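You operate a simulated robot arm through the tools that you are given. There is no shell and no other tool. Be economical: measure what you need, move in short steps, check, and stop when the job is done.

The job below is to be done with a simulated robot arm. You get a single attempt, and the scene is never put back.

Task
Seat the green mould on the card drain grate, add two pinches of petals, then pump the bellows three times.
Fine: slide the purple box over it, one press of its white key a pinch, park the box again; other moulds and controls stay. Where these are worked on the way, their far stop is far enough and under half their travel is too little: purple box.

It is judged by the outcome, as a careful person would: the job done as asked, and still so three seconds after it is handed in. It fails if anything else is knocked over, pushed out of place, dropped, spilled or broken.

Robot
A 7-joint arm with a two-finger parallel gripper, fixed in place. Base frame: the origin is at the foot of the arm, x ahead of it, y to its left, z up; the work surface is at about z = 809. Units: mm, degrees, N and s.
With the tool pointing down near the work surface it reaches from about 240 to 680 mm from the base axis. Its first joint turns from -66.0 to 66.0 degrees. Payload 2.4 kg.
Tool frame: the origin (TCP) lies between the finger pads and is the grasp point; the fingertips stand 30 mm ahead of it; z points along the fingers, y is the line along which they close. Largest opening 94 mm; finger width 28, thickness 10; the body of the gripper, 50 by 96 mm, starts 55 mm behind the TCP.
Orientation is told as [roll, pitch, yaw] about the base's x, y, z axes, in that order, counted from this pose: with the fingers straight down and closing along the base's y, the tool's x points along the base's -x, its y along +y and its z along -z.

Tools
- The arm moves only by the tool jog_arm. Its argument "series" is text: rows parted by semicolons, each of 7 numbers parted by spaces: the shift along the base's x, y, z in units of 50 mm (1.0 is 50 mm), then the turn, a rotation vector about the base's x, y, z in units of 8 degrees (1.0 is 8 degrees), then the gripper command, from -1 (fully open) to 1 (shut), values between in proportion. In form: dx dy dz wx wy wz claw; .... A call has 1 to 10 rows; each row shifts and turns the commanded pose from where the row before left it. A call with a number of a shift or a turn outside -1 to 1 is refused whole. Each row takes 0.2 s and may step no farther than 50 mm and 8.6 degrees from the row before; otherwise, or with a gripper value out of range, the whole call is refused. Where a pose cannot be reached the arm comes as near as it can. A force on the tool above 50 N (or 10 N above the force at the start of the call, whichever is more), or a blocked arm, ends the call early, and 0.2 s more pass. The fingers move at their own pace (about 153 mm/s each) and stop on an object; they squeeze with about 22 N. The grip force told is the motor's: it shows also when the fingers shut on nothing. Time passes only in rows, and 0.2 s behind the last, so rows that do not move let the fingers close. It gives the time, the measured TCP pose, the force on the tool (base axes), the opening and the grip force at its end, in the units of the frame above (readings bear some noise), with the torque about the TCP (base axes, N m) and any sound that the robot's microphone picked up.
- Cameras (640 x 400 px; columns grow to the right, rows downward): "scene" is fixed at [38.3, 476.5, 1436.4]; the picture's right is [-0.74, -0.68, 0.00], its down [-0.42, 0.46, -0.78] and it looks along [0.53, -0.57, -0.63] (base axes); focal length 262 px, centre (320, 200). "wrist" rides on the gripper at [76, 14, -102] in the tool frame; the picture's right is [-0.18, 0.98, 0.00], its down [-0.75, -0.14, -0.64] and it looks along [-0.63, -0.12, 0.77] (tool axes); focal length 243 px, centre (320, 200). There is no depth. A picture from a camera that has moved, and an enlarged one, comes with that camera's place and axes in the base frame and with its lens.
- get_image(camera): a new picture of that camera. It takes no simulated time.
- inspect(camera, box): a new picture of the part [left, top, right, bottom] of that camera's present view, enlarged. It takes no simulated time.
- finish_job(): hands the job in; it is judged then, once.

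Work in short steps. Places have to be worked out from the pictures, the camera data and where the tool is seen: move nearer, look again, correct. Check each grasp and each placing, and mend what went wrong. You have 120 turns and 84 pictures in all, those below and enlarged ones among them. Open the gripper and draw the arm clear of the work before you hand the job in, unless the task says otherwise; then end with one line.

The tools are called as a command line: name --argument value ..., lists and objects as JSON in quotes. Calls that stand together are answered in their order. jog_arm: Moves the arm, as the interface text tells. Its arguments: {"type":"object","properties":{"series":{"type":"string"}},"required":["series"]} The other tools are called the same way: get_image (camera) takes a picture; inspect (camera, box) takes an enlarged picture of a part of a camera's view; finish_job () hands the job in.

At the start:

```text
time_s: 0.0
tcp_pos: [380.3, 86.1, 1248.6]
ee_rot: [0.0, 0.0, 0.0]
ft_force: [0.5, -0.7, -0.1]
moment: [-0.03, 0.04, 0.01]
finger_gap: 94.1
gripper_force: 0.0
```

scene: 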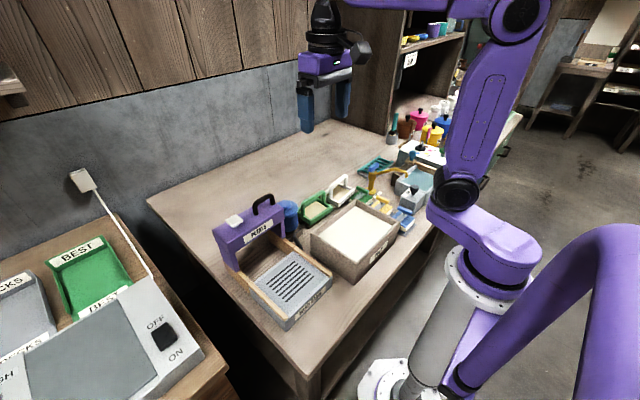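
wrist: 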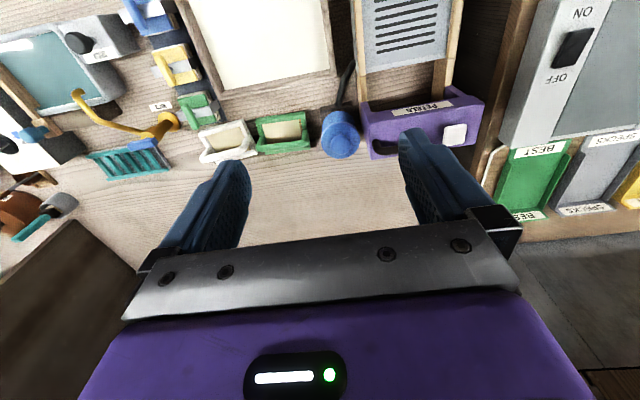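

I start by enlarging the work area in both views to identify the items.

inspect --camera "scene" --box '[200, 140, 360, 340]'

inspect --camera "scene" --box '[290, 90, 480, 250]'

inspect --camera "wrist" --box '[0, 0, 250, 200]'

inspect --camera "wrist" --box '[180, 0, 500, 180]'

```text
2.00 times, centred on (280, 240) of scene
camera zoom: at [38.3, 476.5, 1436.4], right [-0.74, -0.68, 0.0], down [-0.42, 0.46, -0.78], along [0.53, -0.57, -0.63], focal length 524 px, centre (400, 120)
```

zoom: 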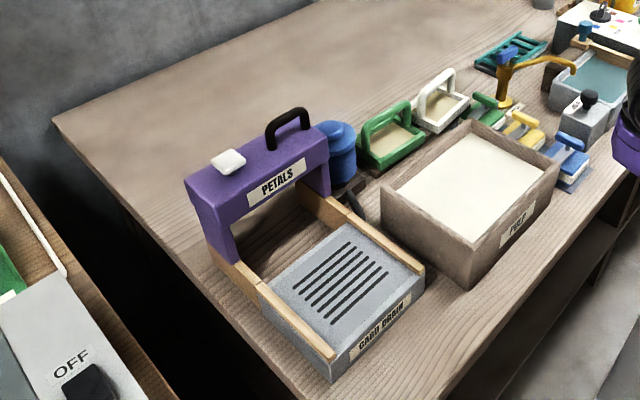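

```text
2.50 times, centred on (385, 170) of scene
camera zoom: at [38.3, 476.5, 1436.4], right [-0.74, -0.68, 0.0], down [-0.42, 0.46, -0.78], along [0.53, -0.57, -0.63], focal length 655 px, centre (158, 275)
```

zoom: 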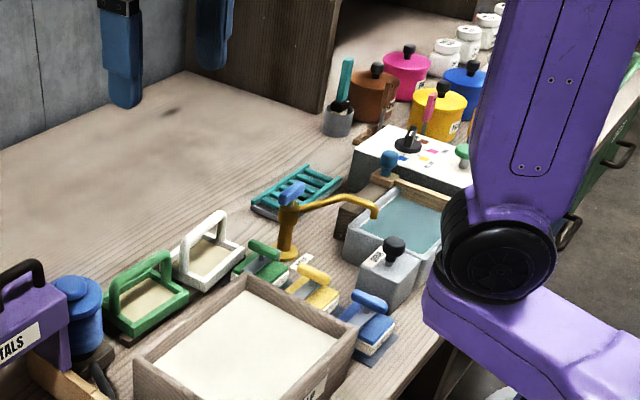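

```text
2.00 times, centred on (125, 100) of wrist
camera zoom: at [304.6, 100.8, 1350.8], right [0.18, 0.98, 0.0], down [0.75, -0.14, 0.64], along [0.63, -0.12, -0.77], focal length 485 px, centre (710, 400)
```

zoom: 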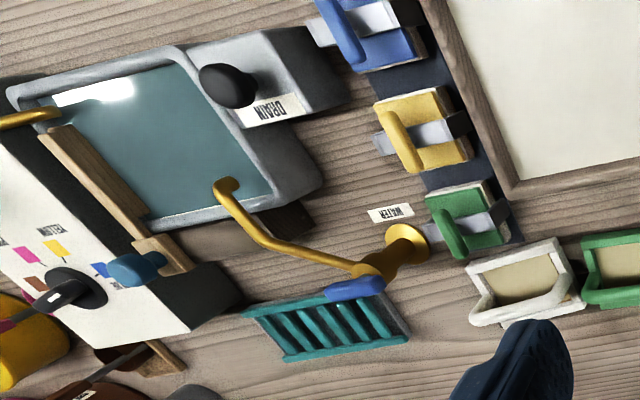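

```text
2.00 times, centred on (340, 90) of wrist
camera zoom: at [304.6, 100.8, 1350.8], right [0.18, 0.98, 0.0], down [0.75, -0.14, 0.64], along [0.63, -0.12, -0.77], focal length 485 px, centre (280, 420)
```

zoom: 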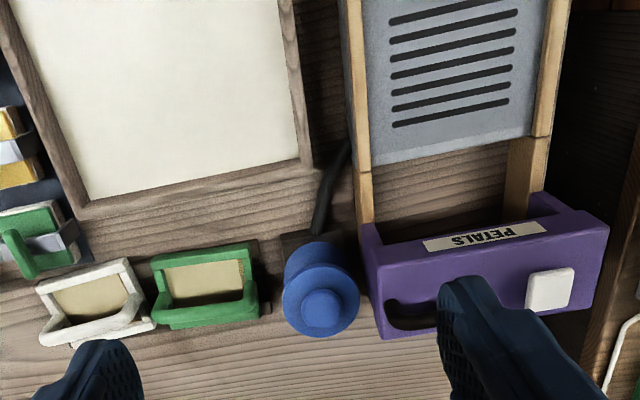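

Green mould appears near (516,-24), the grate near (366,238), the purple box beam around x≈515, y 165–300, and the blue bellows with hose between. I move nearer to the mould and look.

jog_arm --series "0.5 -0.5 -0.8 0 0 0 -1; 0.5 -0.5 -0.8 0 0 0 -1; 0.5 -0.5 -0.8 0 0 0 -1; 0.5 -0.5 -0.8 0 0 0 -1"

get_image --camera "wrist"

inspect --camera "scene" --box '[270, 160, 370, 240]'

```text
refused: row 1 steps farther than a row can; nothing moved
```

```text
77 pictures are left
camera wrist: at [304.6, 100.8, 1350.8], right [0.18, 0.98, 0.0], down [0.75, -0.14, 0.64], along [0.63, -0.12, -0.77], focal length 243 px, centre (320, 200)
```

wrist: 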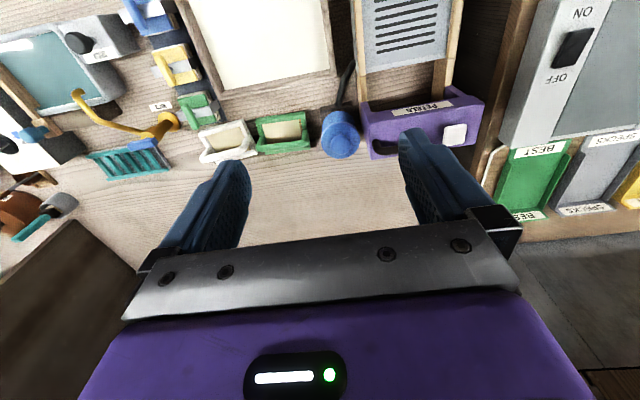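

```text
5.00 times, centred on (320, 200) of scene
camera zoom: at [38.3, 476.5, 1436.4], right [-0.74, -0.68, 0.0], down [-0.42, 0.46, -0.78], along [0.53, -0.57, -0.63], focal length 1310 px, centre (320, 200)
```

zoom: 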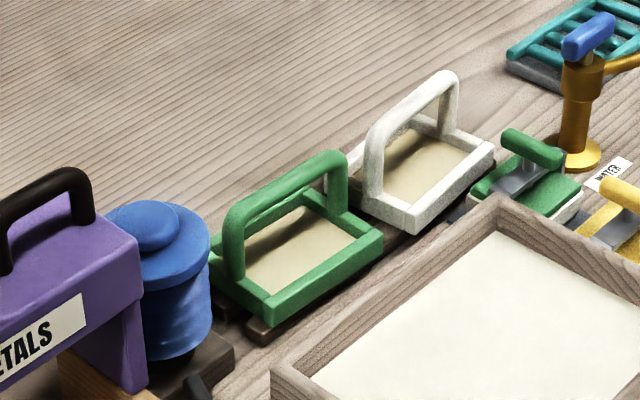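

The arch handle spans the mould along y, apparently. I'll redo the move with smaller steps.

jog_arm --series "0.4 -0.55 -0.7 0 0 0 -1; 0.4 -0.55 -0.7 0 0 0 -1; 0.4 -0.55 -0.7 0 0 0 -1; 0.4 -0.55 -0.7 0 0 0 -1"

get_image --camera "wrist"

```text
time_s: 1.0
tcp_pos: [460.6, -24.1, 1107.8]
ee_rot: [0.1, 0.1, 0.1]
ft_force: [1.1, -0.6, 0.0]
moment: [0.03, 0.01, 0.0]
finger_gap: 94.1
gripper_force: 0.1
```

```text
75 pictures are left
camera wrist: at [385.2, -9.7, 1209.3], right [0.18, 0.98, 0.0], down [0.75, -0.14, 0.64], along [0.63, -0.12, -0.77], focal length 243 px, centre (320, 200)
```

wrist: 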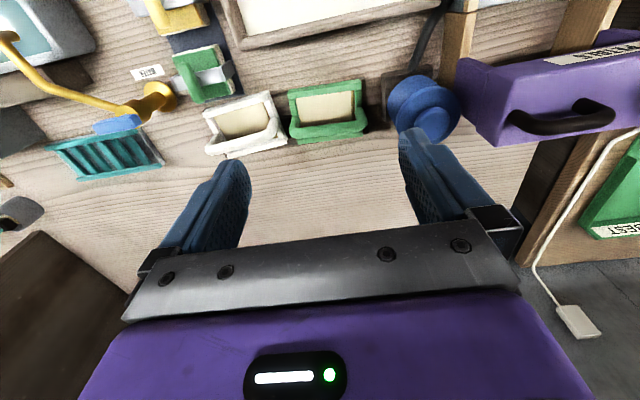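

inspect --camera "wrist" --box '[190, 60, 390, 180]'

inspect --camera "wrist" --box '[360, 20, 640, 180]'

```text
3.20 times, centred on (290, 120) of wrist
camera zoom: at [385.2, -9.7, 1209.3], right [0.18, 0.98, 0.0], down [0.75, -0.14, 0.64], along [0.63, -0.12, -0.77], focal length 776 px, centre (416, 456)
```

zoom: 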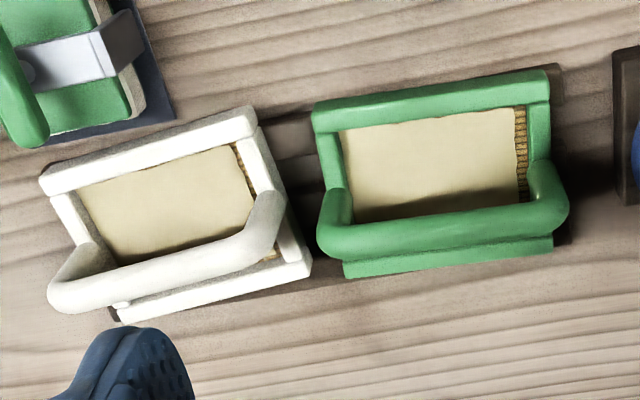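

```text
2.29 times, centred on (500, 100) of wrist
camera zoom: at [385.2, -9.7, 1209.3], right [0.18, 0.98, 0.0], down [0.75, -0.14, 0.64], along [0.63, -0.12, -0.77], focal length 555 px, centre (-91, 429)
```

zoom: 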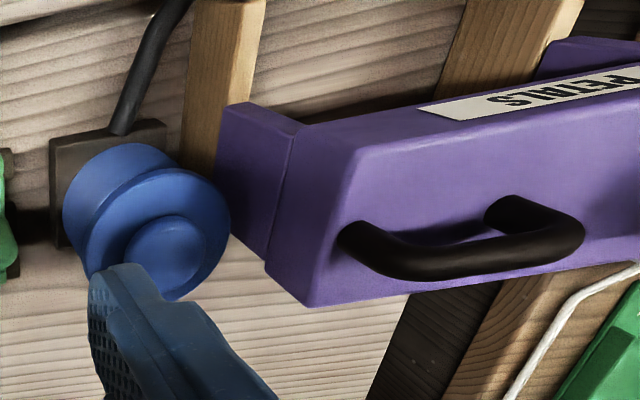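

Mould handle bar is centred at about (529,-24.5), z≈880, running along y with a slight yaw of about -3°. I turn the gripper about 87° so that the fingers close across the bar, moving above it on the way.

jog_arm --series "0.13 0 0 0 0 1 0; 0.13 0 0 0 0 1 0; 0.13 0 0 0 0 1 0; 0.13 0 0 0 0 1 0; 0.13 0 0 0 0 1 0; 0.13 0 0 0 0 1 0; 0.13 0 0 0 0 1 0; 0.13 0 -0.3 0 0 1 0; 0.13 0 -0.3 0 0 1 0; 0.13 0 -0.3 0 0 1 0"

jog_arm --series "0.05 0 -0.7 0 0 0.85 0; 0 0 -0.7 0 0 0 0; 0 0 0 0 0 0 0"

get_image --camera "wrist"

inspect --camera "scene" --box '[270, 140, 390, 240]'

```text
time_s: 3.2
tcp_pos: [526.5, -24.0, 1063.6]
ee_rot: [0.1, 0.0, 80.2]
ft_force: [0.2, -0.2, 0.3]
moment: [0.0, 0.01, 0.0]
finger_gap: 47.1
gripper_force: 0.2
```

```text
time_s: 4.0
tcp_pos: [527.9, -23.5, 993.7]
ee_rot: [0.1, 0.0, 86.8]
ft_force: [0.7, -0.1, -0.1]
moment: [0.02, 0.0, 0.0]
finger_gap: 47.1
gripper_force: 0.1
```

```text
72 pictures are left
camera wrist: at [509.9, -98.0, 1095.4], right [-0.97, 0.24, 0.0], down [0.18, 0.74, 0.64], along [0.15, 0.62, -0.77], focal length 243 px, centre (320, 200)
```

wrist: 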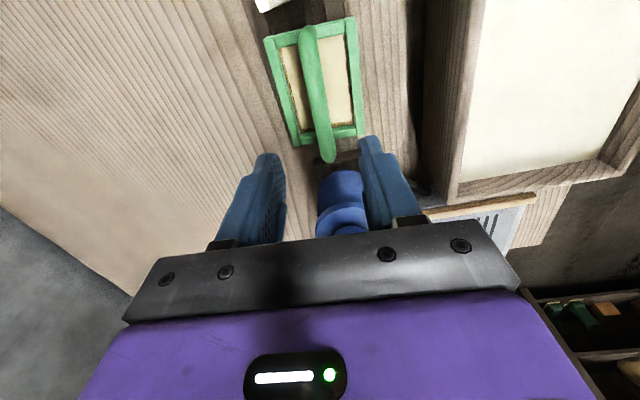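

```text
4.00 times, centred on (330, 190) of scene
camera zoom: at [38.3, 476.5, 1436.4], right [-0.74, -0.68, 0.0], down [-0.42, 0.46, -0.78], along [0.53, -0.57, -0.63], focal length 1048 px, centre (280, 240)
```

zoom: 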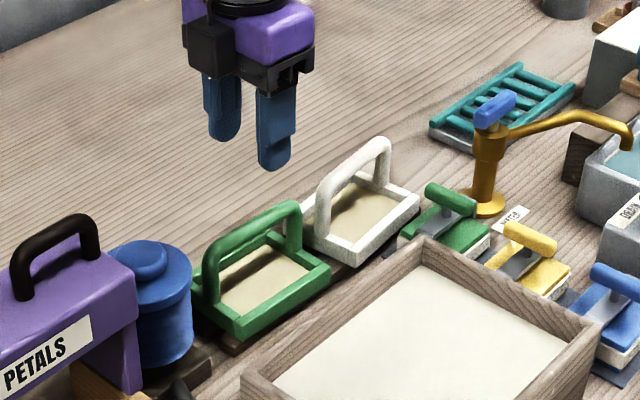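

Bar is centred under the gripper (x≈526). I descend straddling it with the jaws at 47 mm.

jog_arm --series "-0.03 0 -0.6 0 0 0.05 0; 0 0 -0.6 0 0 0 0; 0 0 -0.6 0 0 0 0; 0 0 -0.47 0 0 0 0; 0 0 0 0 0 0 0"

get_image --camera "wrist"

inspect --camera "scene" --box '[270, 140, 390, 240]'

```text
time_s: 5.2
tcp_pos: [527.2, -22.6, 880.0]
ee_rot: [-0.1, -0.1, 87.3]
ft_force: [-0.1, 1.0, 0.1]
moment: [-0.01, -0.01, 0.02]
finger_gap: 46.7
gripper_force: 0.0
```

```text
70 pictures are left
camera wrist: at [508.5, -98.6, 981.6], right [-0.97, 0.23, 0.0], down [0.18, 0.75, 0.64], along [0.15, 0.62, -0.77], focal length 243 px, centre (320, 200)
```

wrist: 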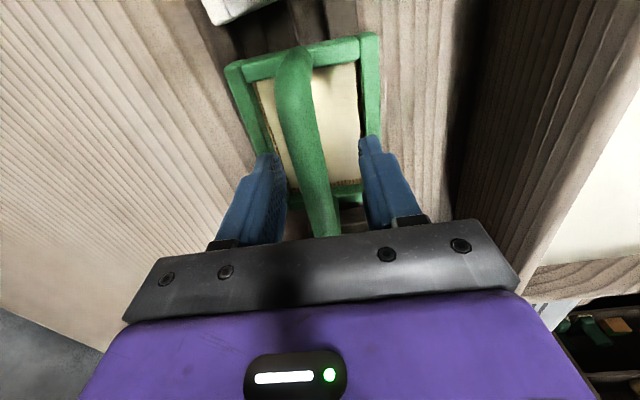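

```text
4.00 times, centred on (330, 190) of scene
camera zoom: at [38.3, 476.5, 1436.4], right [-0.74, -0.68, 0.0], down [-0.42, 0.46, -0.78], along [0.53, -0.57, -0.63], focal length 1048 px, centre (280, 240)
```

zoom: 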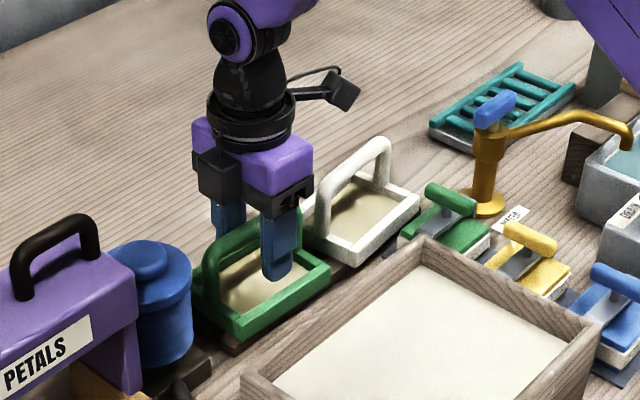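

The bar lies between the fingers. Close and check the grip.

jog_arm --series "0 0 0 0 0 0 1; 0 0 0 0 0 0 1; 0 0 0 0 0 0 1"

jog_arm --series "0 0 0.2 0 0 0 1; 0 0 0.2 0 0 0 1; 0 0 0 0 0 0 1"

get_image --camera "wrist"

```text
time_s: 6.0
tcp_pos: [525.9, -23.2, 879.2]
ee_rot: [0.0, 0.1, 87.2]
ft_force: [0.2, -0.3, -0.5]
moment: [0.0, -0.03, 0.03]
finger_gap: 18.5
gripper_force: 22.2
```

```text
time_s: 6.8
tcp_pos: [526.0, -23.5, 899.2]
ee_rot: [0.0, 0.0, 87.3]
ft_force: [0.2, 1.3, -1.4]
moment: [0.03, -0.02, 0.01]
finger_gap: 18.4
gripper_force: 22.2
```

```text
68 pictures are left
camera wrist: at [509.0, -99.0, 1001.8], right [-0.97, 0.23, 0.0], down [0.18, 0.75, 0.64], along [0.15, 0.62, -0.77], focal length 243 px, centre (320, 200)
```

wrist: 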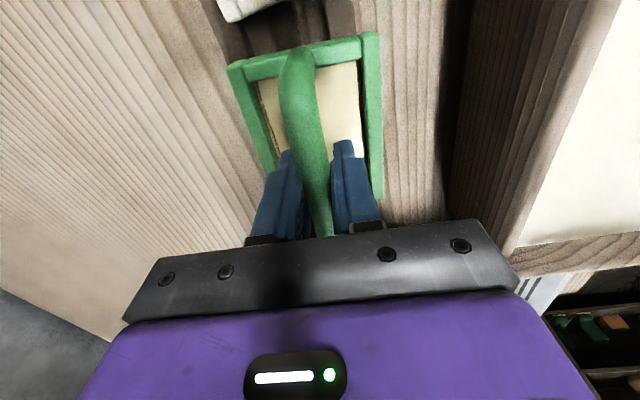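

Held well (gap 18.4, about 1.4 N lifted). Raise high, retreat in x, then travel across over the vat to near the grate.

jog_arm --series "0 0 0.75 0 0 0 1; 0 0 0.75 0 0 0 1; 0 0 0.75 0 0 0.17 1; -0.6 0 0.3 0 0 0.17 1; -0.6 0 0 0 0 0 1; -0.6 0 0 0 0 0 1; -0.6 0 0 0 0 0 1; -0.6 0 0 0 0 0 1; -0.2 0.4 0 0 0 0 1; 0 0.6 0 0 0 0 1"

jog_arm --series "0 0.7 0 0 0 0 1; 0 0.7 0 0 0 0 1; 0 0.7 0 0 0 0 1; 0 0.6 0 0 0 0 1; 0 0.4 0 0 0 0 1; 0 0 0 0 0 0 1"

get_image --camera "wrist"

get_image --camera "scene"

```text
time_s: 9.0
tcp_pos: [366.7, 26.1, 1026.5]
ee_rot: [0.1, 0.0, 89.9]
ft_force: [-0.8, -0.3, -0.5]
moment: [-0.02, 0.01, -0.01]
finger_gap: 18.7
gripper_force: 21.9
```

```text
time_s: 10.4
tcp_pos: [365.6, 181.1, 1027.7]
ee_rot: [0.0, 0.0, 90.0]
ft_force: [-0.3, -0.2, -0.6]
moment: [0.0, 0.0, -0.05]
finger_gap: 18.7
gripper_force: 22.0
```

```text
67 pictures are left
camera wrist: at [351.7, 105.7, 1129.4], right [-0.98, 0.18, 0.0], down [0.14, 0.75, 0.64], along [0.12, 0.63, -0.77], focal length 243 px, centre (320, 200)
```

wrist: 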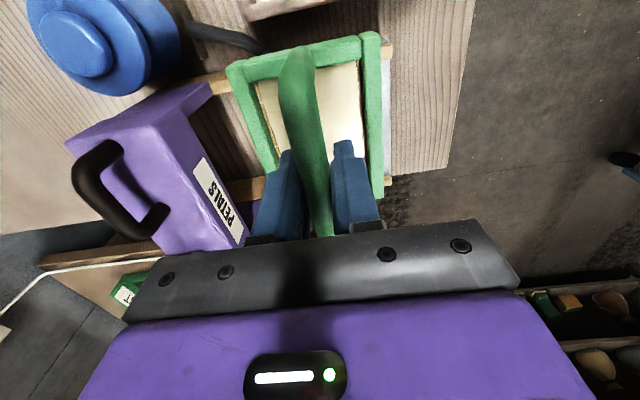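

```text
66 pictures are left
```

scene: 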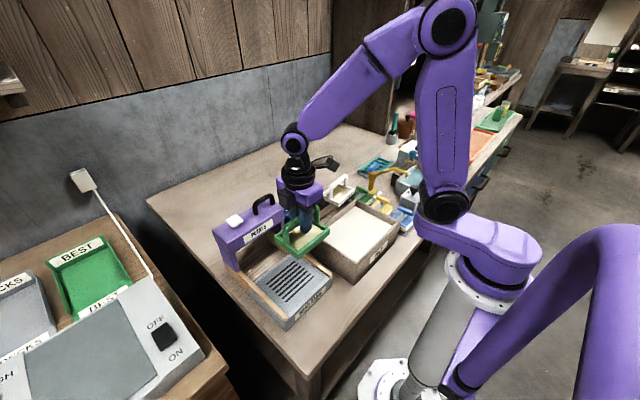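

The grate is clear in the scene view; I enlarge it to measure its rails, end stops and height.

inspect --camera "scene" --box '[205, 180, 345, 335]'

```text
2.58 times, centred on (275, 258) of scene
camera zoom: at [38.3, 476.6, 1436.4], right [-0.74, -0.68, 0.0], down [-0.42, 0.46, -0.78], along [0.53, -0.57, -0.63], focal length 676 px, centre (436, 52)
```

zoom: 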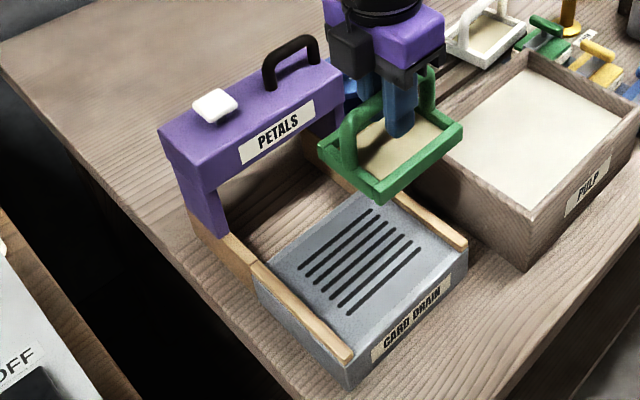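

Grate slots centre ≈ (365,236,846), no yaw. I move over it and lower to just above, then check.

jog_arm --series "0 0.56 0 0 0 0 1; 0 0.56 0 0 0 0 1; 0 0 -0.6 0 0 0 1; 0 0 -0.6 0 0 0 1; 0 0 -0.5 0 0 0 1; 0 0 0 0 0 0 1"

inspect --camera "scene" --box '[205, 180, 345, 335]'

get_image --camera "wrist"

```text
time_s: 11.8
tcp_pos: [366.4, 237.0, 942.1]
ee_rot: [0.0, 0.0, 90.0]
ft_force: [-0.6, -0.8, -1.3]
moment: [0.0, -0.02, -0.01]
finger_gap: 18.3
gripper_force: 21.7
```

```text
2.58 times, centred on (275, 258) of scene
camera zoom: at [38.3, 476.6, 1436.4], right [-0.74, -0.68, 0.0], down [-0.42, 0.46, -0.78], along [0.53, -0.57, -0.63], focal length 676 px, centre (436, 52)
```

zoom: 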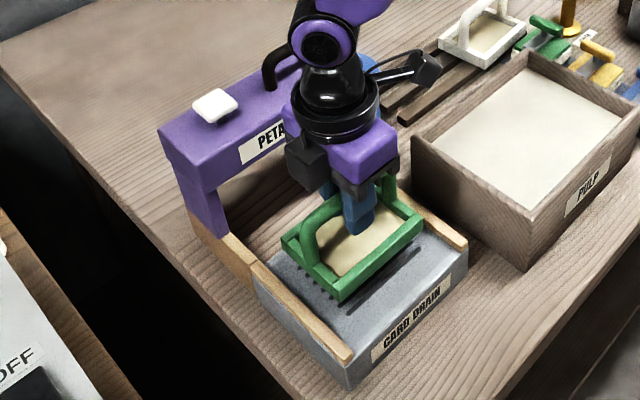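

```text
63 pictures are left
camera wrist: at [352.5, 161.5, 1044.0], right [-0.98, 0.18, 0.0], down [0.14, 0.75, 0.64], along [0.12, 0.63, -0.77], focal length 243 px, centre (320, 200)
```

wrist: 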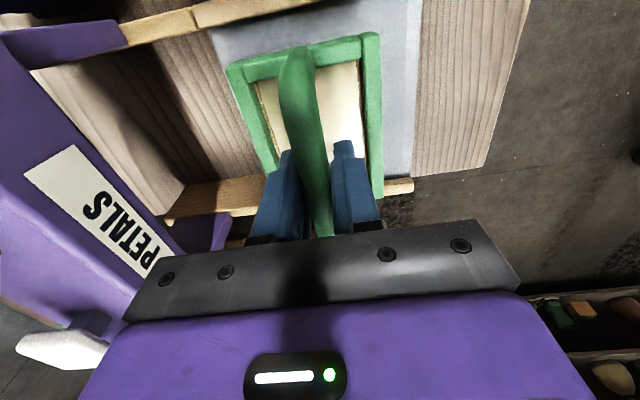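

Mould is well aligned over the grate; shift 3 mm toward the base and lower until contact.

jog_arm --series "-0.06 0 -0.2 0 0 0 1; 0 0 -0.2 0 0 0 1; 0 0 -0.1 0 0 0 1; 0 0 0 0 0 0 1"

inspect --camera "scene" --box '[245, 220, 325, 300]'

```text
time_s: 12.8
tcp_pos: [364.5, 236.7, 917.7]
ee_rot: [-0.1, 0.0, 90.0]
ft_force: [-0.3, 0.3, -1.2]
moment: [0.01, 0.0, 0.0]
finger_gap: 18.6
gripper_force: 22.1
```

```text
5.00 times, centred on (285, 260) of scene
camera zoom: at [38.3, 476.6, 1436.4], right [-0.74, -0.68, 0.0], down [-0.42, 0.46, -0.78], along [0.53, -0.57, -0.63], focal length 1310 px, centre (495, -100)
```

zoom: 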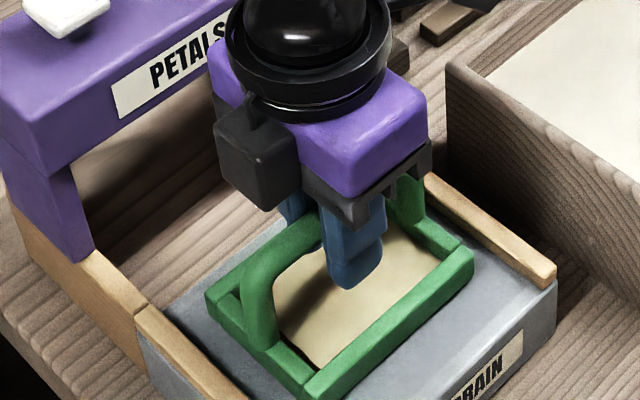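

Nearly down; continue in small steps watching the force.

jog_arm --series "0 0 -0.06 0 0 0 1; 0 0 -0.06 0 0 0 1; 0 0 0 0 0 0 1"

jog_arm --series "0 0 -0.05 0 0 0 1; 0 0 -0.04 0 0 0 1; 0 0 0 0 0 0 1"

inspect --camera "scene" --box '[245, 220, 325, 300]'

```text
time_s: 13.6
tcp_pos: [363.6, 239.3, 912.6]
ee_rot: [-0.2, 0.0, 89.9]
ft_force: [1.6, -0.1, 19.4]
moment: [0.04, 0.03, 0.05]
finger_gap: 18.5
gripper_force: 22.4
```

```text
time_s: 14.4
tcp_pos: [364.0, 237.9, 908.4]
ee_rot: [-0.1, 0.0, 89.9]
ft_force: [5.5, -0.4, 20.2]
moment: [0.01, 0.05, 0.09]
finger_gap: 18.7
gripper_force: 21.8
```

```text
5.00 times, centred on (285, 260) of scene
camera zoom: at [38.2, 476.4, 1436.5], right [-0.74, -0.68, 0.0], down [-0.42, 0.46, -0.78], along [0.53, -0.57, -0.63], focal length 1310 px, centre (495, -100)
```

zoom: 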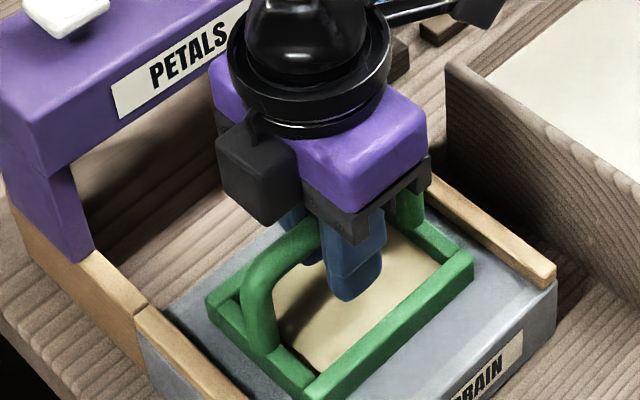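

Seated with contact at TCP z≈914. I release, lift and look.

jog_arm --series "0 0 0.03 0 0 0 0; 0 0 0 0 0 0 0; 0 0 0 0 0 0 0; 0 0 0.5 0 0 0 0; 0 0 0.9 0 0 0 0; 0 0 0.9 0 0 0 0; 0 -0.7 0.6 0 0 0 0; 0 -0.9 0 0 0 0 0; 0 -0.9 0 0 0 0 0"

inspect --camera "scene" --box '[205, 180, 345, 335]'

get_image --camera "wrist"

```text
time_s: 16.4
tcp_pos: [364.2, 111.0, 1052.0]
ee_rot: [0.0, 0.0, 90.0]
ft_force: [-0.2, 0.4, 0.6]
moment: [0.02, 0.0, -0.01]
finger_gap: 46.8
gripper_force: 0.1
```

```text
2.58 times, centred on (275, 258) of scene
camera zoom: at [38.2, 476.6, 1436.4], right [-0.74, -0.68, 0.0], down [-0.42, 0.46, -0.78], along [0.53, -0.57, -0.63], focal length 676 px, centre (436, 52)
```

zoom: 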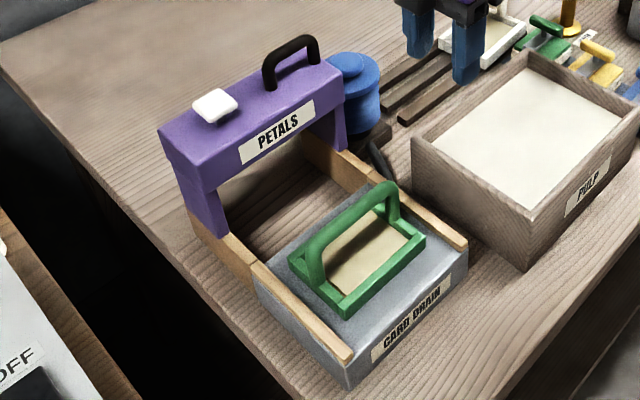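

```text
59 pictures are left
camera wrist: at [349.6, 35.4, 1154.8], right [-0.98, 0.18, 0.0], down [0.14, 0.75, 0.64], along [0.12, 0.63, -0.77], focal length 243 px, centre (320, 200)
```

wrist: 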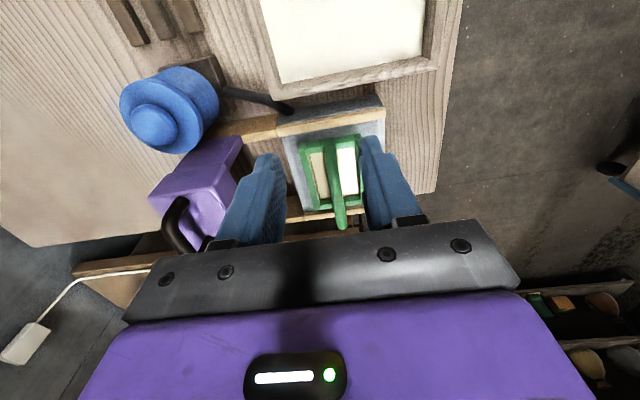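

Mould is seated on the grate. Before sliding the box I need its underside clearance over the handle, so I tilt the camera for a low side-on view along +y.

jog_arm --series "0.18 -0.6 -0.3 0.47 0 0 0; 0.18 -0.6 -0.6 0.47 0 0 0; 0.18 -0.6 -0.7 0.47 0 0 0; 0.18 -0.4 -0.8 0.47 0 0 0; 0 0 0 0 0 0 0"

get_image --camera "wrist"

inspect --camera "wrist" --box '[200, 0, 440, 160]'

```text
time_s: 17.6
tcp_pos: [401.6, 2.2, 932.7]
ee_rot: [0.0, -14.9, 90.0]
ft_force: [0.0, 0.5, 0.0]
moment: [-0.02, 0.0, 0.0]
finger_gap: 46.9
gripper_force: 0.0
```

```text
58 pictures are left
camera wrist: at [386.3, -98.1, 1011.8], right [-0.98, 0.18, 0.05], down [0.14, 0.56, 0.82], along [0.12, 0.81, -0.58], focal length 243 px, centre (320, 200)
```

wrist: 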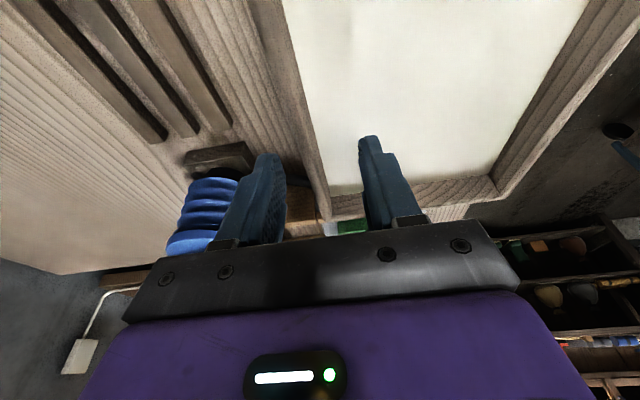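

```text
2.50 times, centred on (320, 80) of wrist
camera zoom: at [386.3, -98.1, 1011.8], right [-0.98, 0.18, 0.05], down [0.14, 0.56, 0.82], along [0.12, 0.81, -0.58], focal length 606 px, centre (320, 500)
```

zoom: 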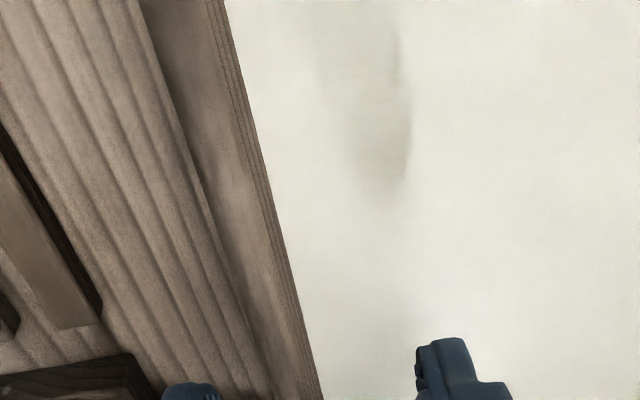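

The camera view is inverted so this tilt doesn't help. I un-tilt, rise, and go over the box handle to measure it (fingers already close along x).

jog_arm --series "0 0 0.9 -0.47 0 0 0; 0 0 0.9 -0.47 0 0 0; 0 0 0.9 -0.47 0 0 0; 0 0 0.9 -0.47 0 0 0; 0.4 0.6 0.2 0 0 0 0; 0.4 0.6 0 0 0 0 0; 0.4 0.6 0 0 0 0 0; 0.4 0.6 0 0 0 0 0; 0 0 0 0 0 0 0"

get_image --camera "wrist"

inspect --camera "scene" --box '[200, 170, 320, 270]'

```text
time_s: 19.6
tcp_pos: [481.2, 121.2, 1122.8]
ee_rot: [0.1, 0.0, 89.8]
ft_force: [-0.3, 0.6, 0.2]
moment: [0.03, 0.0, 0.02]
finger_gap: 47.3
gripper_force: 0.2
```

```text
56 pictures are left
camera wrist: at [466.1, 46.2, 1225.5], right [-0.98, 0.19, 0.0], down [0.14, 0.75, 0.64], along [0.12, 0.63, -0.77], focal length 243 px, centre (320, 200)
```

wrist: 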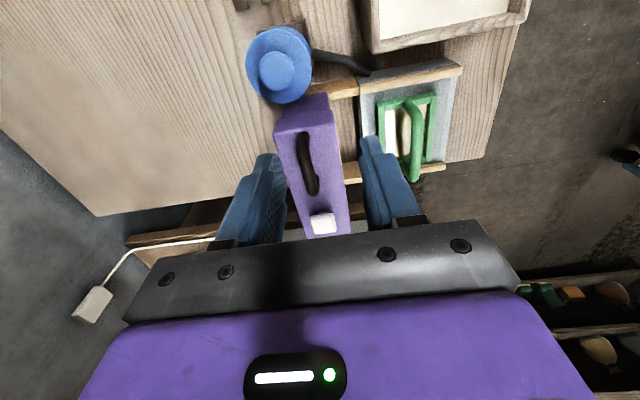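

```text
4.00 times, centred on (260, 220) of scene
camera zoom: at [38.3, 476.6, 1436.4], right [-0.74, -0.68, 0.0], down [-0.42, 0.46, -0.78], along [0.53, -0.57, -0.63], focal length 1048 px, centre (560, 120)
```

zoom: 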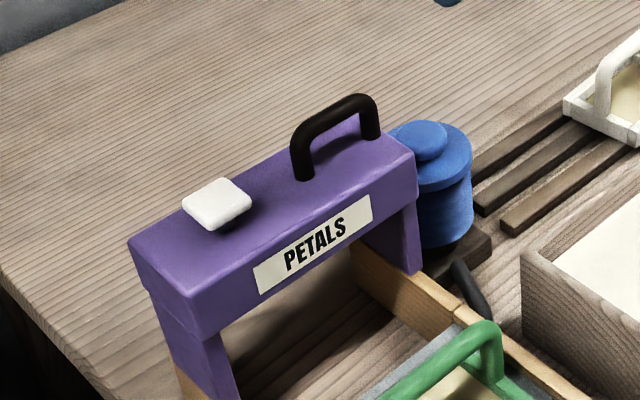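

Key at about (507,278, z≈994), handle bar at about (504,178, z≈1010). I move above the handle and look again.

jog_arm --series "0.23 0.55 0 0 0 0 0; 0.23 0.57 0 0 0 0 0; 0 0 -0.5 0 0 0 0; 0 0 -0.5 0 0 0 0; 0 0 0 0 0 0 0"

get_image --camera "wrist"

inspect --camera "scene" --box '[200, 150, 320, 250]'

```text
time_s: 20.8
tcp_pos: [502.9, 177.4, 1071.9]
ee_rot: [0.0, 0.0, 90.0]
ft_force: [0.6, 0.5, -0.4]
moment: [-0.01, 0.01, -0.02]
finger_gap: 47.3
gripper_force: 0.0
```

```text
54 pictures are left
camera wrist: at [488.7, 101.8, 1175.3], right [-0.98, 0.18, 0.0], down [0.14, 0.75, 0.64], along [0.12, 0.63, -0.77], focal length 243 px, centre (320, 200)
```

wrist: 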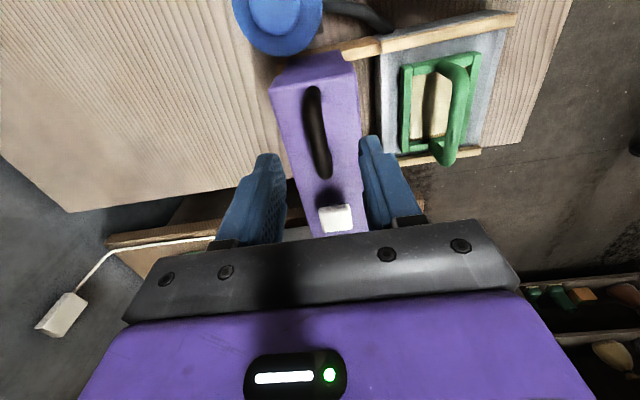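

```text
4.00 times, centred on (260, 200) of scene
camera zoom: at [38.3, 476.6, 1436.4], right [-0.74, -0.68, 0.0], down [-0.42, 0.46, -0.78], along [0.53, -0.57, -0.63], focal length 1048 px, centre (560, 200)
```

zoom: 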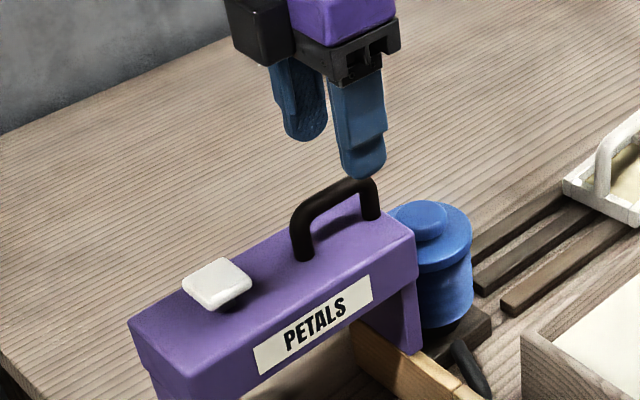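

Handle bar is centred at x≈504.6, y≈177 between the fingers. Descend to z≈1021 (tips about 9 mm above the box top).

jog_arm --series "0.03 0 -0.5 0 0 0 0; 0 0 -0.5 0 0 0 0; 0 0 0 0 0 0 0"

inspect --camera "scene" --box '[200, 150, 320, 250]'

get_image --camera "wrist"

```text
time_s: 21.6
tcp_pos: [505.0, 178.1, 1023.0]
ee_rot: [0.0, 0.0, 90.0]
ft_force: [-0.2, 0.8, 0.3]
moment: [0.0, 0.0, 0.04]
finger_gap: 46.9
gripper_force: 0.1
```

```text
4.00 times, centred on (260, 200) of scene
camera zoom: at [38.3, 476.5, 1436.4], right [-0.74, -0.68, 0.0], down [-0.42, 0.46, -0.78], along [0.53, -0.57, -0.63], focal length 1048 px, centre (560, 200)
```

zoom: 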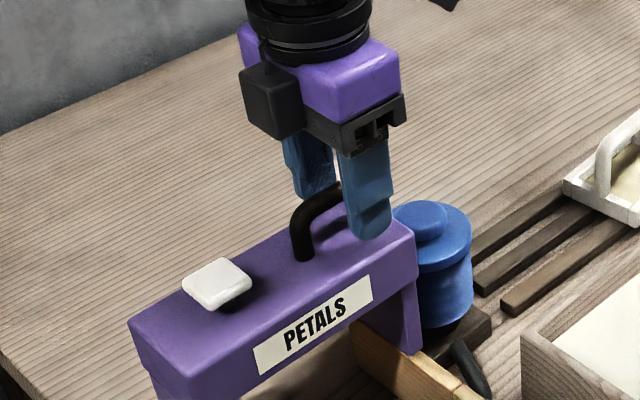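

```text
51 pictures are left
camera wrist: at [490.3, 102.5, 1125.1], right [-0.98, 0.18, 0.0], down [0.14, 0.75, 0.64], along [0.12, 0.63, -0.77], focal length 243 px, centre (320, 200)
```

wrist: 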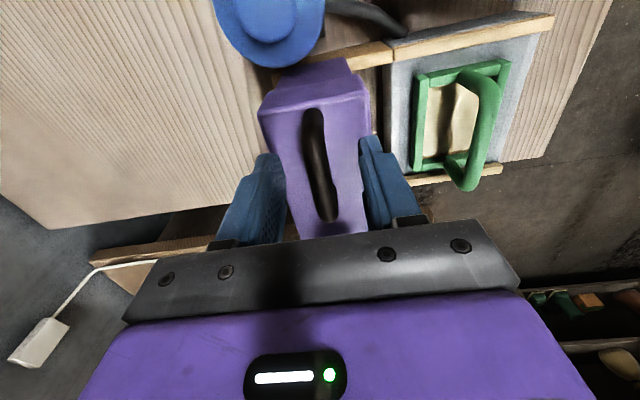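

Good straddle of the handle. Close and check the gap.

jog_arm --series "0 0 0 0 0 0 1; 0 0 0 0 0 0 1; 0 0 0 0 0 0 1"

jog_arm --series "-0.1 0 0 0 0 0 1; -0.1 0 0 0 0 0 1; -0.1 0 0 0 0 0 1; 0 0 0 0 0 0 1"

inspect --camera "scene" --box '[200, 170, 350, 295]'

```text
time_s: 22.4
tcp_pos: [504.9, 178.7, 1023.4]
ee_rot: [-0.1, 0.1, 90.0]
ft_force: [0.9, 0.3, -3.8]
moment: [0.22, -0.07, 0.16]
finger_gap: 12.7
gripper_force: 44.2
```

```text
time_s: 23.4
tcp_pos: [489.3, 176.8, 1023.1]
ee_rot: [0.1, 0.1, 89.9]
ft_force: [0.5, -0.9, -6.5]
moment: [0.64, -0.04, 0.16]
finger_gap: 12.6
gripper_force: 45.2
```

```text
3.20 times, centred on (275, 232) of scene
camera zoom: at [38.4, 476.6, 1436.4], right [-0.74, -0.68, 0.0], down [-0.42, 0.46, -0.78], along [0.53, -0.57, -0.63], focal length 838 px, centre (464, 96)
```

zoom: 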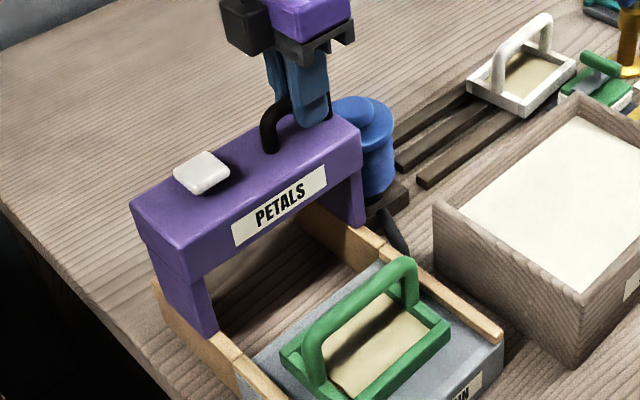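

The box slides freely with the handle. Continue 55 mm, then check clearance over the mould's handle.

jog_arm --series "-0.2 0 0 0 0 0 1; -0.2 0 0 0 0 0 1; -0.2 0 0 0 0 0 1; -0.2 0 0 0 0 0 1; -0.2 0 0 0 0 0 1; 0 0 0 0 0 0 1"

inspect --camera "scene" --box '[215, 190, 335, 290]'

get_image --camera "wrist"

```text
time_s: 24.8
tcp_pos: [438.5, 178.7, 1022.9]
ee_rot: [0.0, 0.0, 90.1]
ft_force: [0.4, 1.8, -19.2]
moment: [0.85, -0.01, 0.08]
finger_gap: 12.8
gripper_force: 44.8
```

```text
4.00 times, centred on (275, 240) of scene
camera zoom: at [38.5, 476.7, 1436.4], right [-0.74, -0.68, 0.0], down [-0.42, 0.46, -0.78], along [0.53, -0.57, -0.63], focal length 1048 px, centre (500, 40)
```

zoom: 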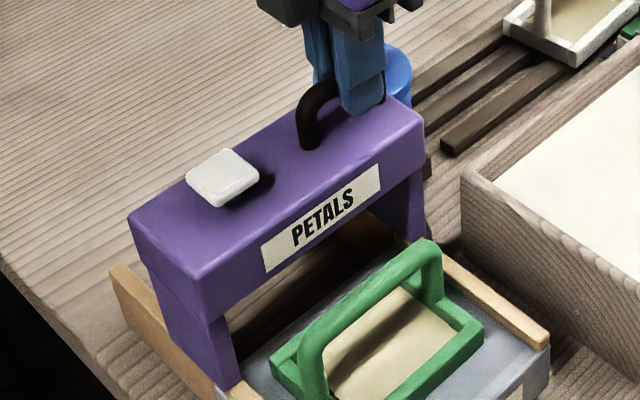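

```text
48 pictures are left
camera wrist: at [424.6, 102.5, 1125.3], right [-0.98, 0.18, 0.0], down [0.14, 0.75, 0.64], along [0.12, 0.63, -0.77], focal length 243 px, centre (320, 200)
```

wrist: 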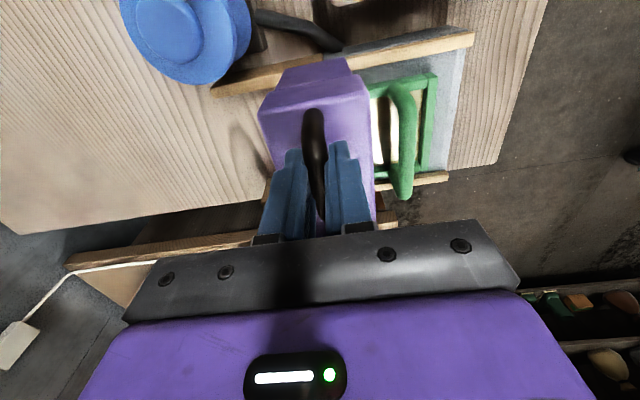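

Downward pull has grown to 19 N, so I ease z down 2 mm and zoom on the clearance between beam underside and bar.

jog_arm --series "0 0 -0.04 0 0 0 1; 0 0 0 0 0 0 1"

inspect --camera "scene" --box '[245, 215, 325, 290]'

```text
time_s: 25.4
tcp_pos: [439.8, 177.9, 1023.3]
ee_rot: [-0.2, 0.0, 90.0]
ft_force: [-4.0, 1.9, 13.5]
moment: [-1.44, 0.07, -0.02]
finger_gap: 13.0
gripper_force: 45.2
```

```text
5.33 times, centred on (285, 252) of scene
camera zoom: at [38.0, 476.5, 1436.4], right [-0.74, -0.68, 0.0], down [-0.42, 0.46, -0.78], along [0.53, -0.57, -0.63], focal length 1397 px, centre (507, -80)
```

zoom: 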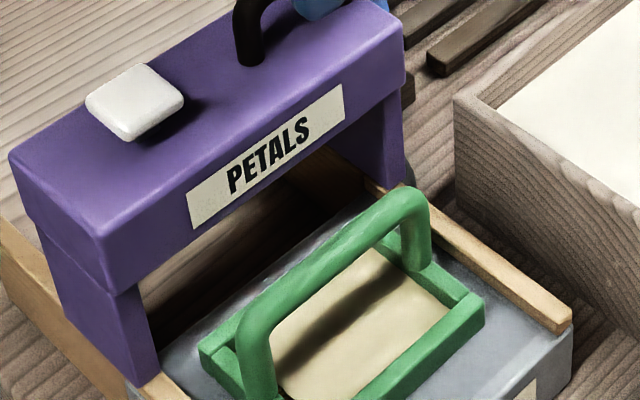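

Working through the geometry: beam underside ≈ 940, bar top ≈ 930, so it clears. I continue sliding toward the far stop in small steps.

jog_arm --series "-0.15 0 0.02 0 0 0 1; -0.15 0 0 0 0 0 1; -0.15 0 0 0 0 0 1; -0.15 0 0 0 0 0 1; 0 0 0 0 0 0 1"

inspect --camera "scene" --box '[245, 205, 325, 305]'

```text
time_s: 26.6
tcp_pos: [409.9, 178.5, 1023.3]
ee_rot: [0.0, -0.1, 90.0]
ft_force: [1.1, 1.5, 5.3]
moment: [0.95, 0.02, 0.05]
finger_gap: 13.0
gripper_force: 44.7
```

```text
4.00 times, centred on (285, 255) of scene
camera zoom: at [38.2, 476.5, 1436.4], right [-0.74, -0.68, 0.0], down [-0.42, 0.46, -0.78], along [0.53, -0.57, -0.63], focal length 1048 px, centre (460, -20)
```

zoom: 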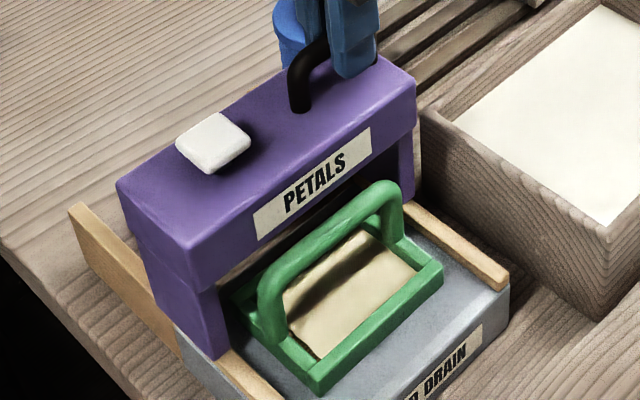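

Beam's near face is right at the bar. One more 12 mm step and check that the bar passes beneath without moving.

jog_arm --series "-0.08 0 0 0 0 0 1; -0.08 0 0 0 0 0 1; -0.08 0 0 0 0 0 1; 0 0 0 0 0 0 1"

inspect --camera "scene" --box '[245, 205, 325, 305]'

```text
time_s: 27.6
tcp_pos: [396.8, 177.7, 1023.3]
ee_rot: [-0.1, -0.1, 90.1]
ft_force: [2.7, 2.8, 14.6]
moment: [-0.2, -0.07, 0.15]
finger_gap: 12.7
gripper_force: 44.6
```

```text
4.00 times, centred on (285, 255) of scene
camera zoom: at [38.2, 476.6, 1436.4], right [-0.74, -0.68, 0.0], down [-0.42, 0.46, -0.78], along [0.53, -0.57, -0.63], focal length 1048 px, centre (460, -20)
```

zoom: 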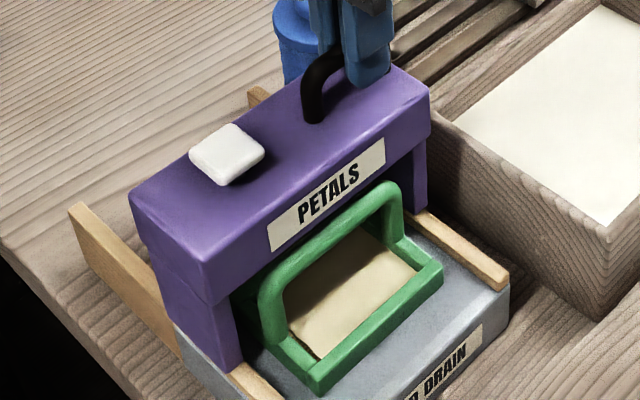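

Mould has not moved. Continue 15 mm.

jog_arm --series "-0.1 0 0.02 0 0 0 1; -0.1 0 0 0 0 0 1; -0.1 0 0 0 0 0 1; 0 0 0 0 0 0 1"

inspect --camera "scene" --box '[245, 205, 325, 305]'

```text
time_s: 28.6
tcp_pos: [381.8, 178.8, 1025.0]
ee_rot: [0.2, 0.1, 90.0]
ft_force: [1.3, 3.0, -17.0]
moment: [1.29, -0.05, 0.05]
finger_gap: 12.8
gripper_force: 44.8
```

```text
4.00 times, centred on (285, 255) of scene
camera zoom: at [38.5, 476.7, 1436.4], right [-0.74, -0.68, 0.0], down [-0.42, 0.46, -0.78], along [0.53, -0.57, -0.63], focal length 1048 px, centre (460, -20)
```

zoom: 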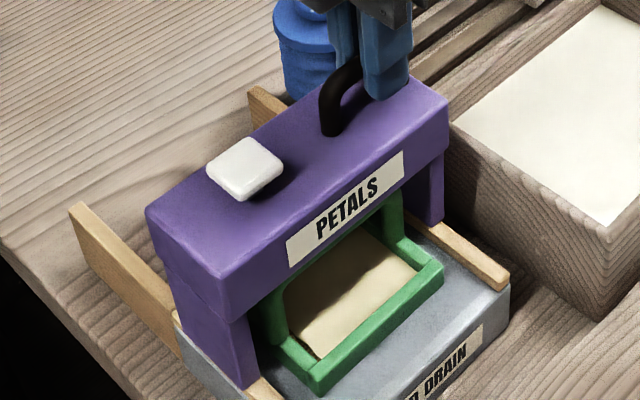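

The bar passes underneath cleanly with the mould unmoved. Continue to the far stop.

jog_arm --series "-0.12 0 -0.02 0 0 0 1; -0.12 0 0 0 0 0 1; -0.12 0 0 0 0 0 1; 0 0 0 0 0 0 1"

jog_arm --series "-0.1 0 0 0 0 0 1; -0.1 0 0 0 0 0 1; 0 0 0 0 0 0 1"

inspect --camera "scene" --box '[245, 205, 325, 305]'

```text
time_s: 29.6
tcp_pos: [364.3, 178.8, 1022.2]
ee_rot: [-0.1, 0.1, 90.0]
ft_force: [2.0, 0.6, 8.0]
moment: [-1.32, -0.02, 0.14]
finger_gap: 12.8
gripper_force: 45.2
```

```text
time_s: 30.4
tcp_pos: [358.9, 177.4, 1023.6]
ee_rot: [-0.6, -0.3, 89.8]
ft_force: [42.7, -5.8, -12.8]
moment: [-0.41, -0.31, 0.48]
finger_gap: 12.8
gripper_force: 44.7
```

```text
4.00 times, centred on (285, 255) of scene
camera zoom: at [39.8, 476.5, 1436.4], right [-0.74, -0.68, 0.0], down [-0.42, 0.46, -0.78], along [0.52, -0.57, -0.63], focal length 1048 px, centre (460, -20)
```

zoom: 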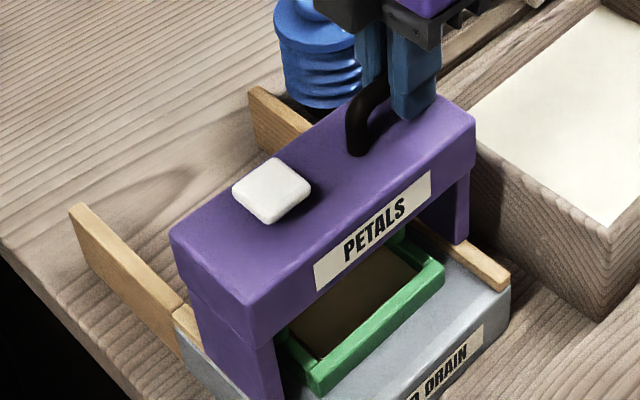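

Far stop reached at x≈360 (43 N). I relax the push by ~5 mm of command, release the handle and rise.

jog_arm --series "0.1 0 0 0 0 0 1; 0 0 0 0 0 0 1; 0 0 0 0 0 0 0; 0 0 0 0 0 0 0; 0 0 0.5 0 0 0 0; 0 0 0.5 0 0 0 0; 0 0 0 0 0 0 0"

get_image --camera "wrist"

inspect --camera "scene" --box '[235, 185, 335, 310]'

```text
time_s: 32.0
tcp_pos: [358.9, 178.8, 1074.3]
ee_rot: [0.0, 0.0, 89.9]
ft_force: [0.5, -1.5, 0.9]
moment: [0.01, -0.02, 0.0]
finger_gap: 47.3
gripper_force: 0.1
```

```text
42 pictures are left
camera wrist: at [345.3, 102.7, 1175.5], right [-0.98, 0.18, 0.0], down [0.14, 0.75, 0.64], along [0.12, 0.63, -0.77], focal length 243 px, centre (320, 200)
```

wrist: 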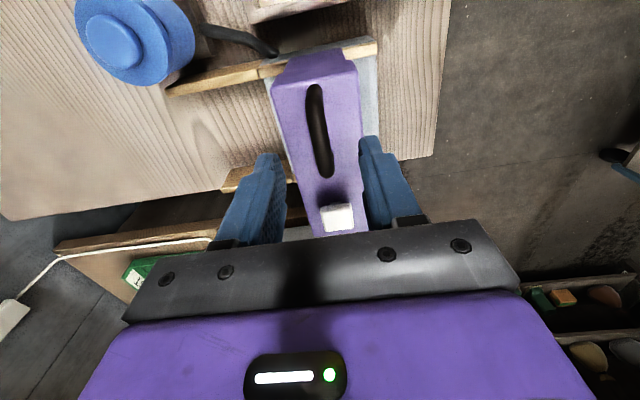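

```text
3.20 times, centred on (285, 248) of scene
camera zoom: at [38.3, 476.5, 1436.4], right [-0.74, -0.68, 0.0], down [-0.42, 0.46, -0.78], along [0.53, -0.57, -0.63], focal length 838 px, centre (432, 48)
```

zoom: 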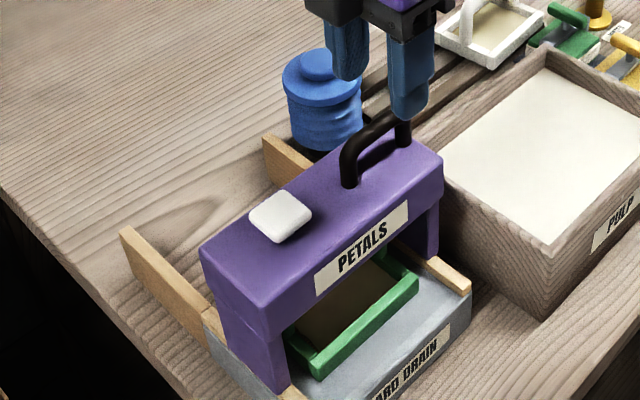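

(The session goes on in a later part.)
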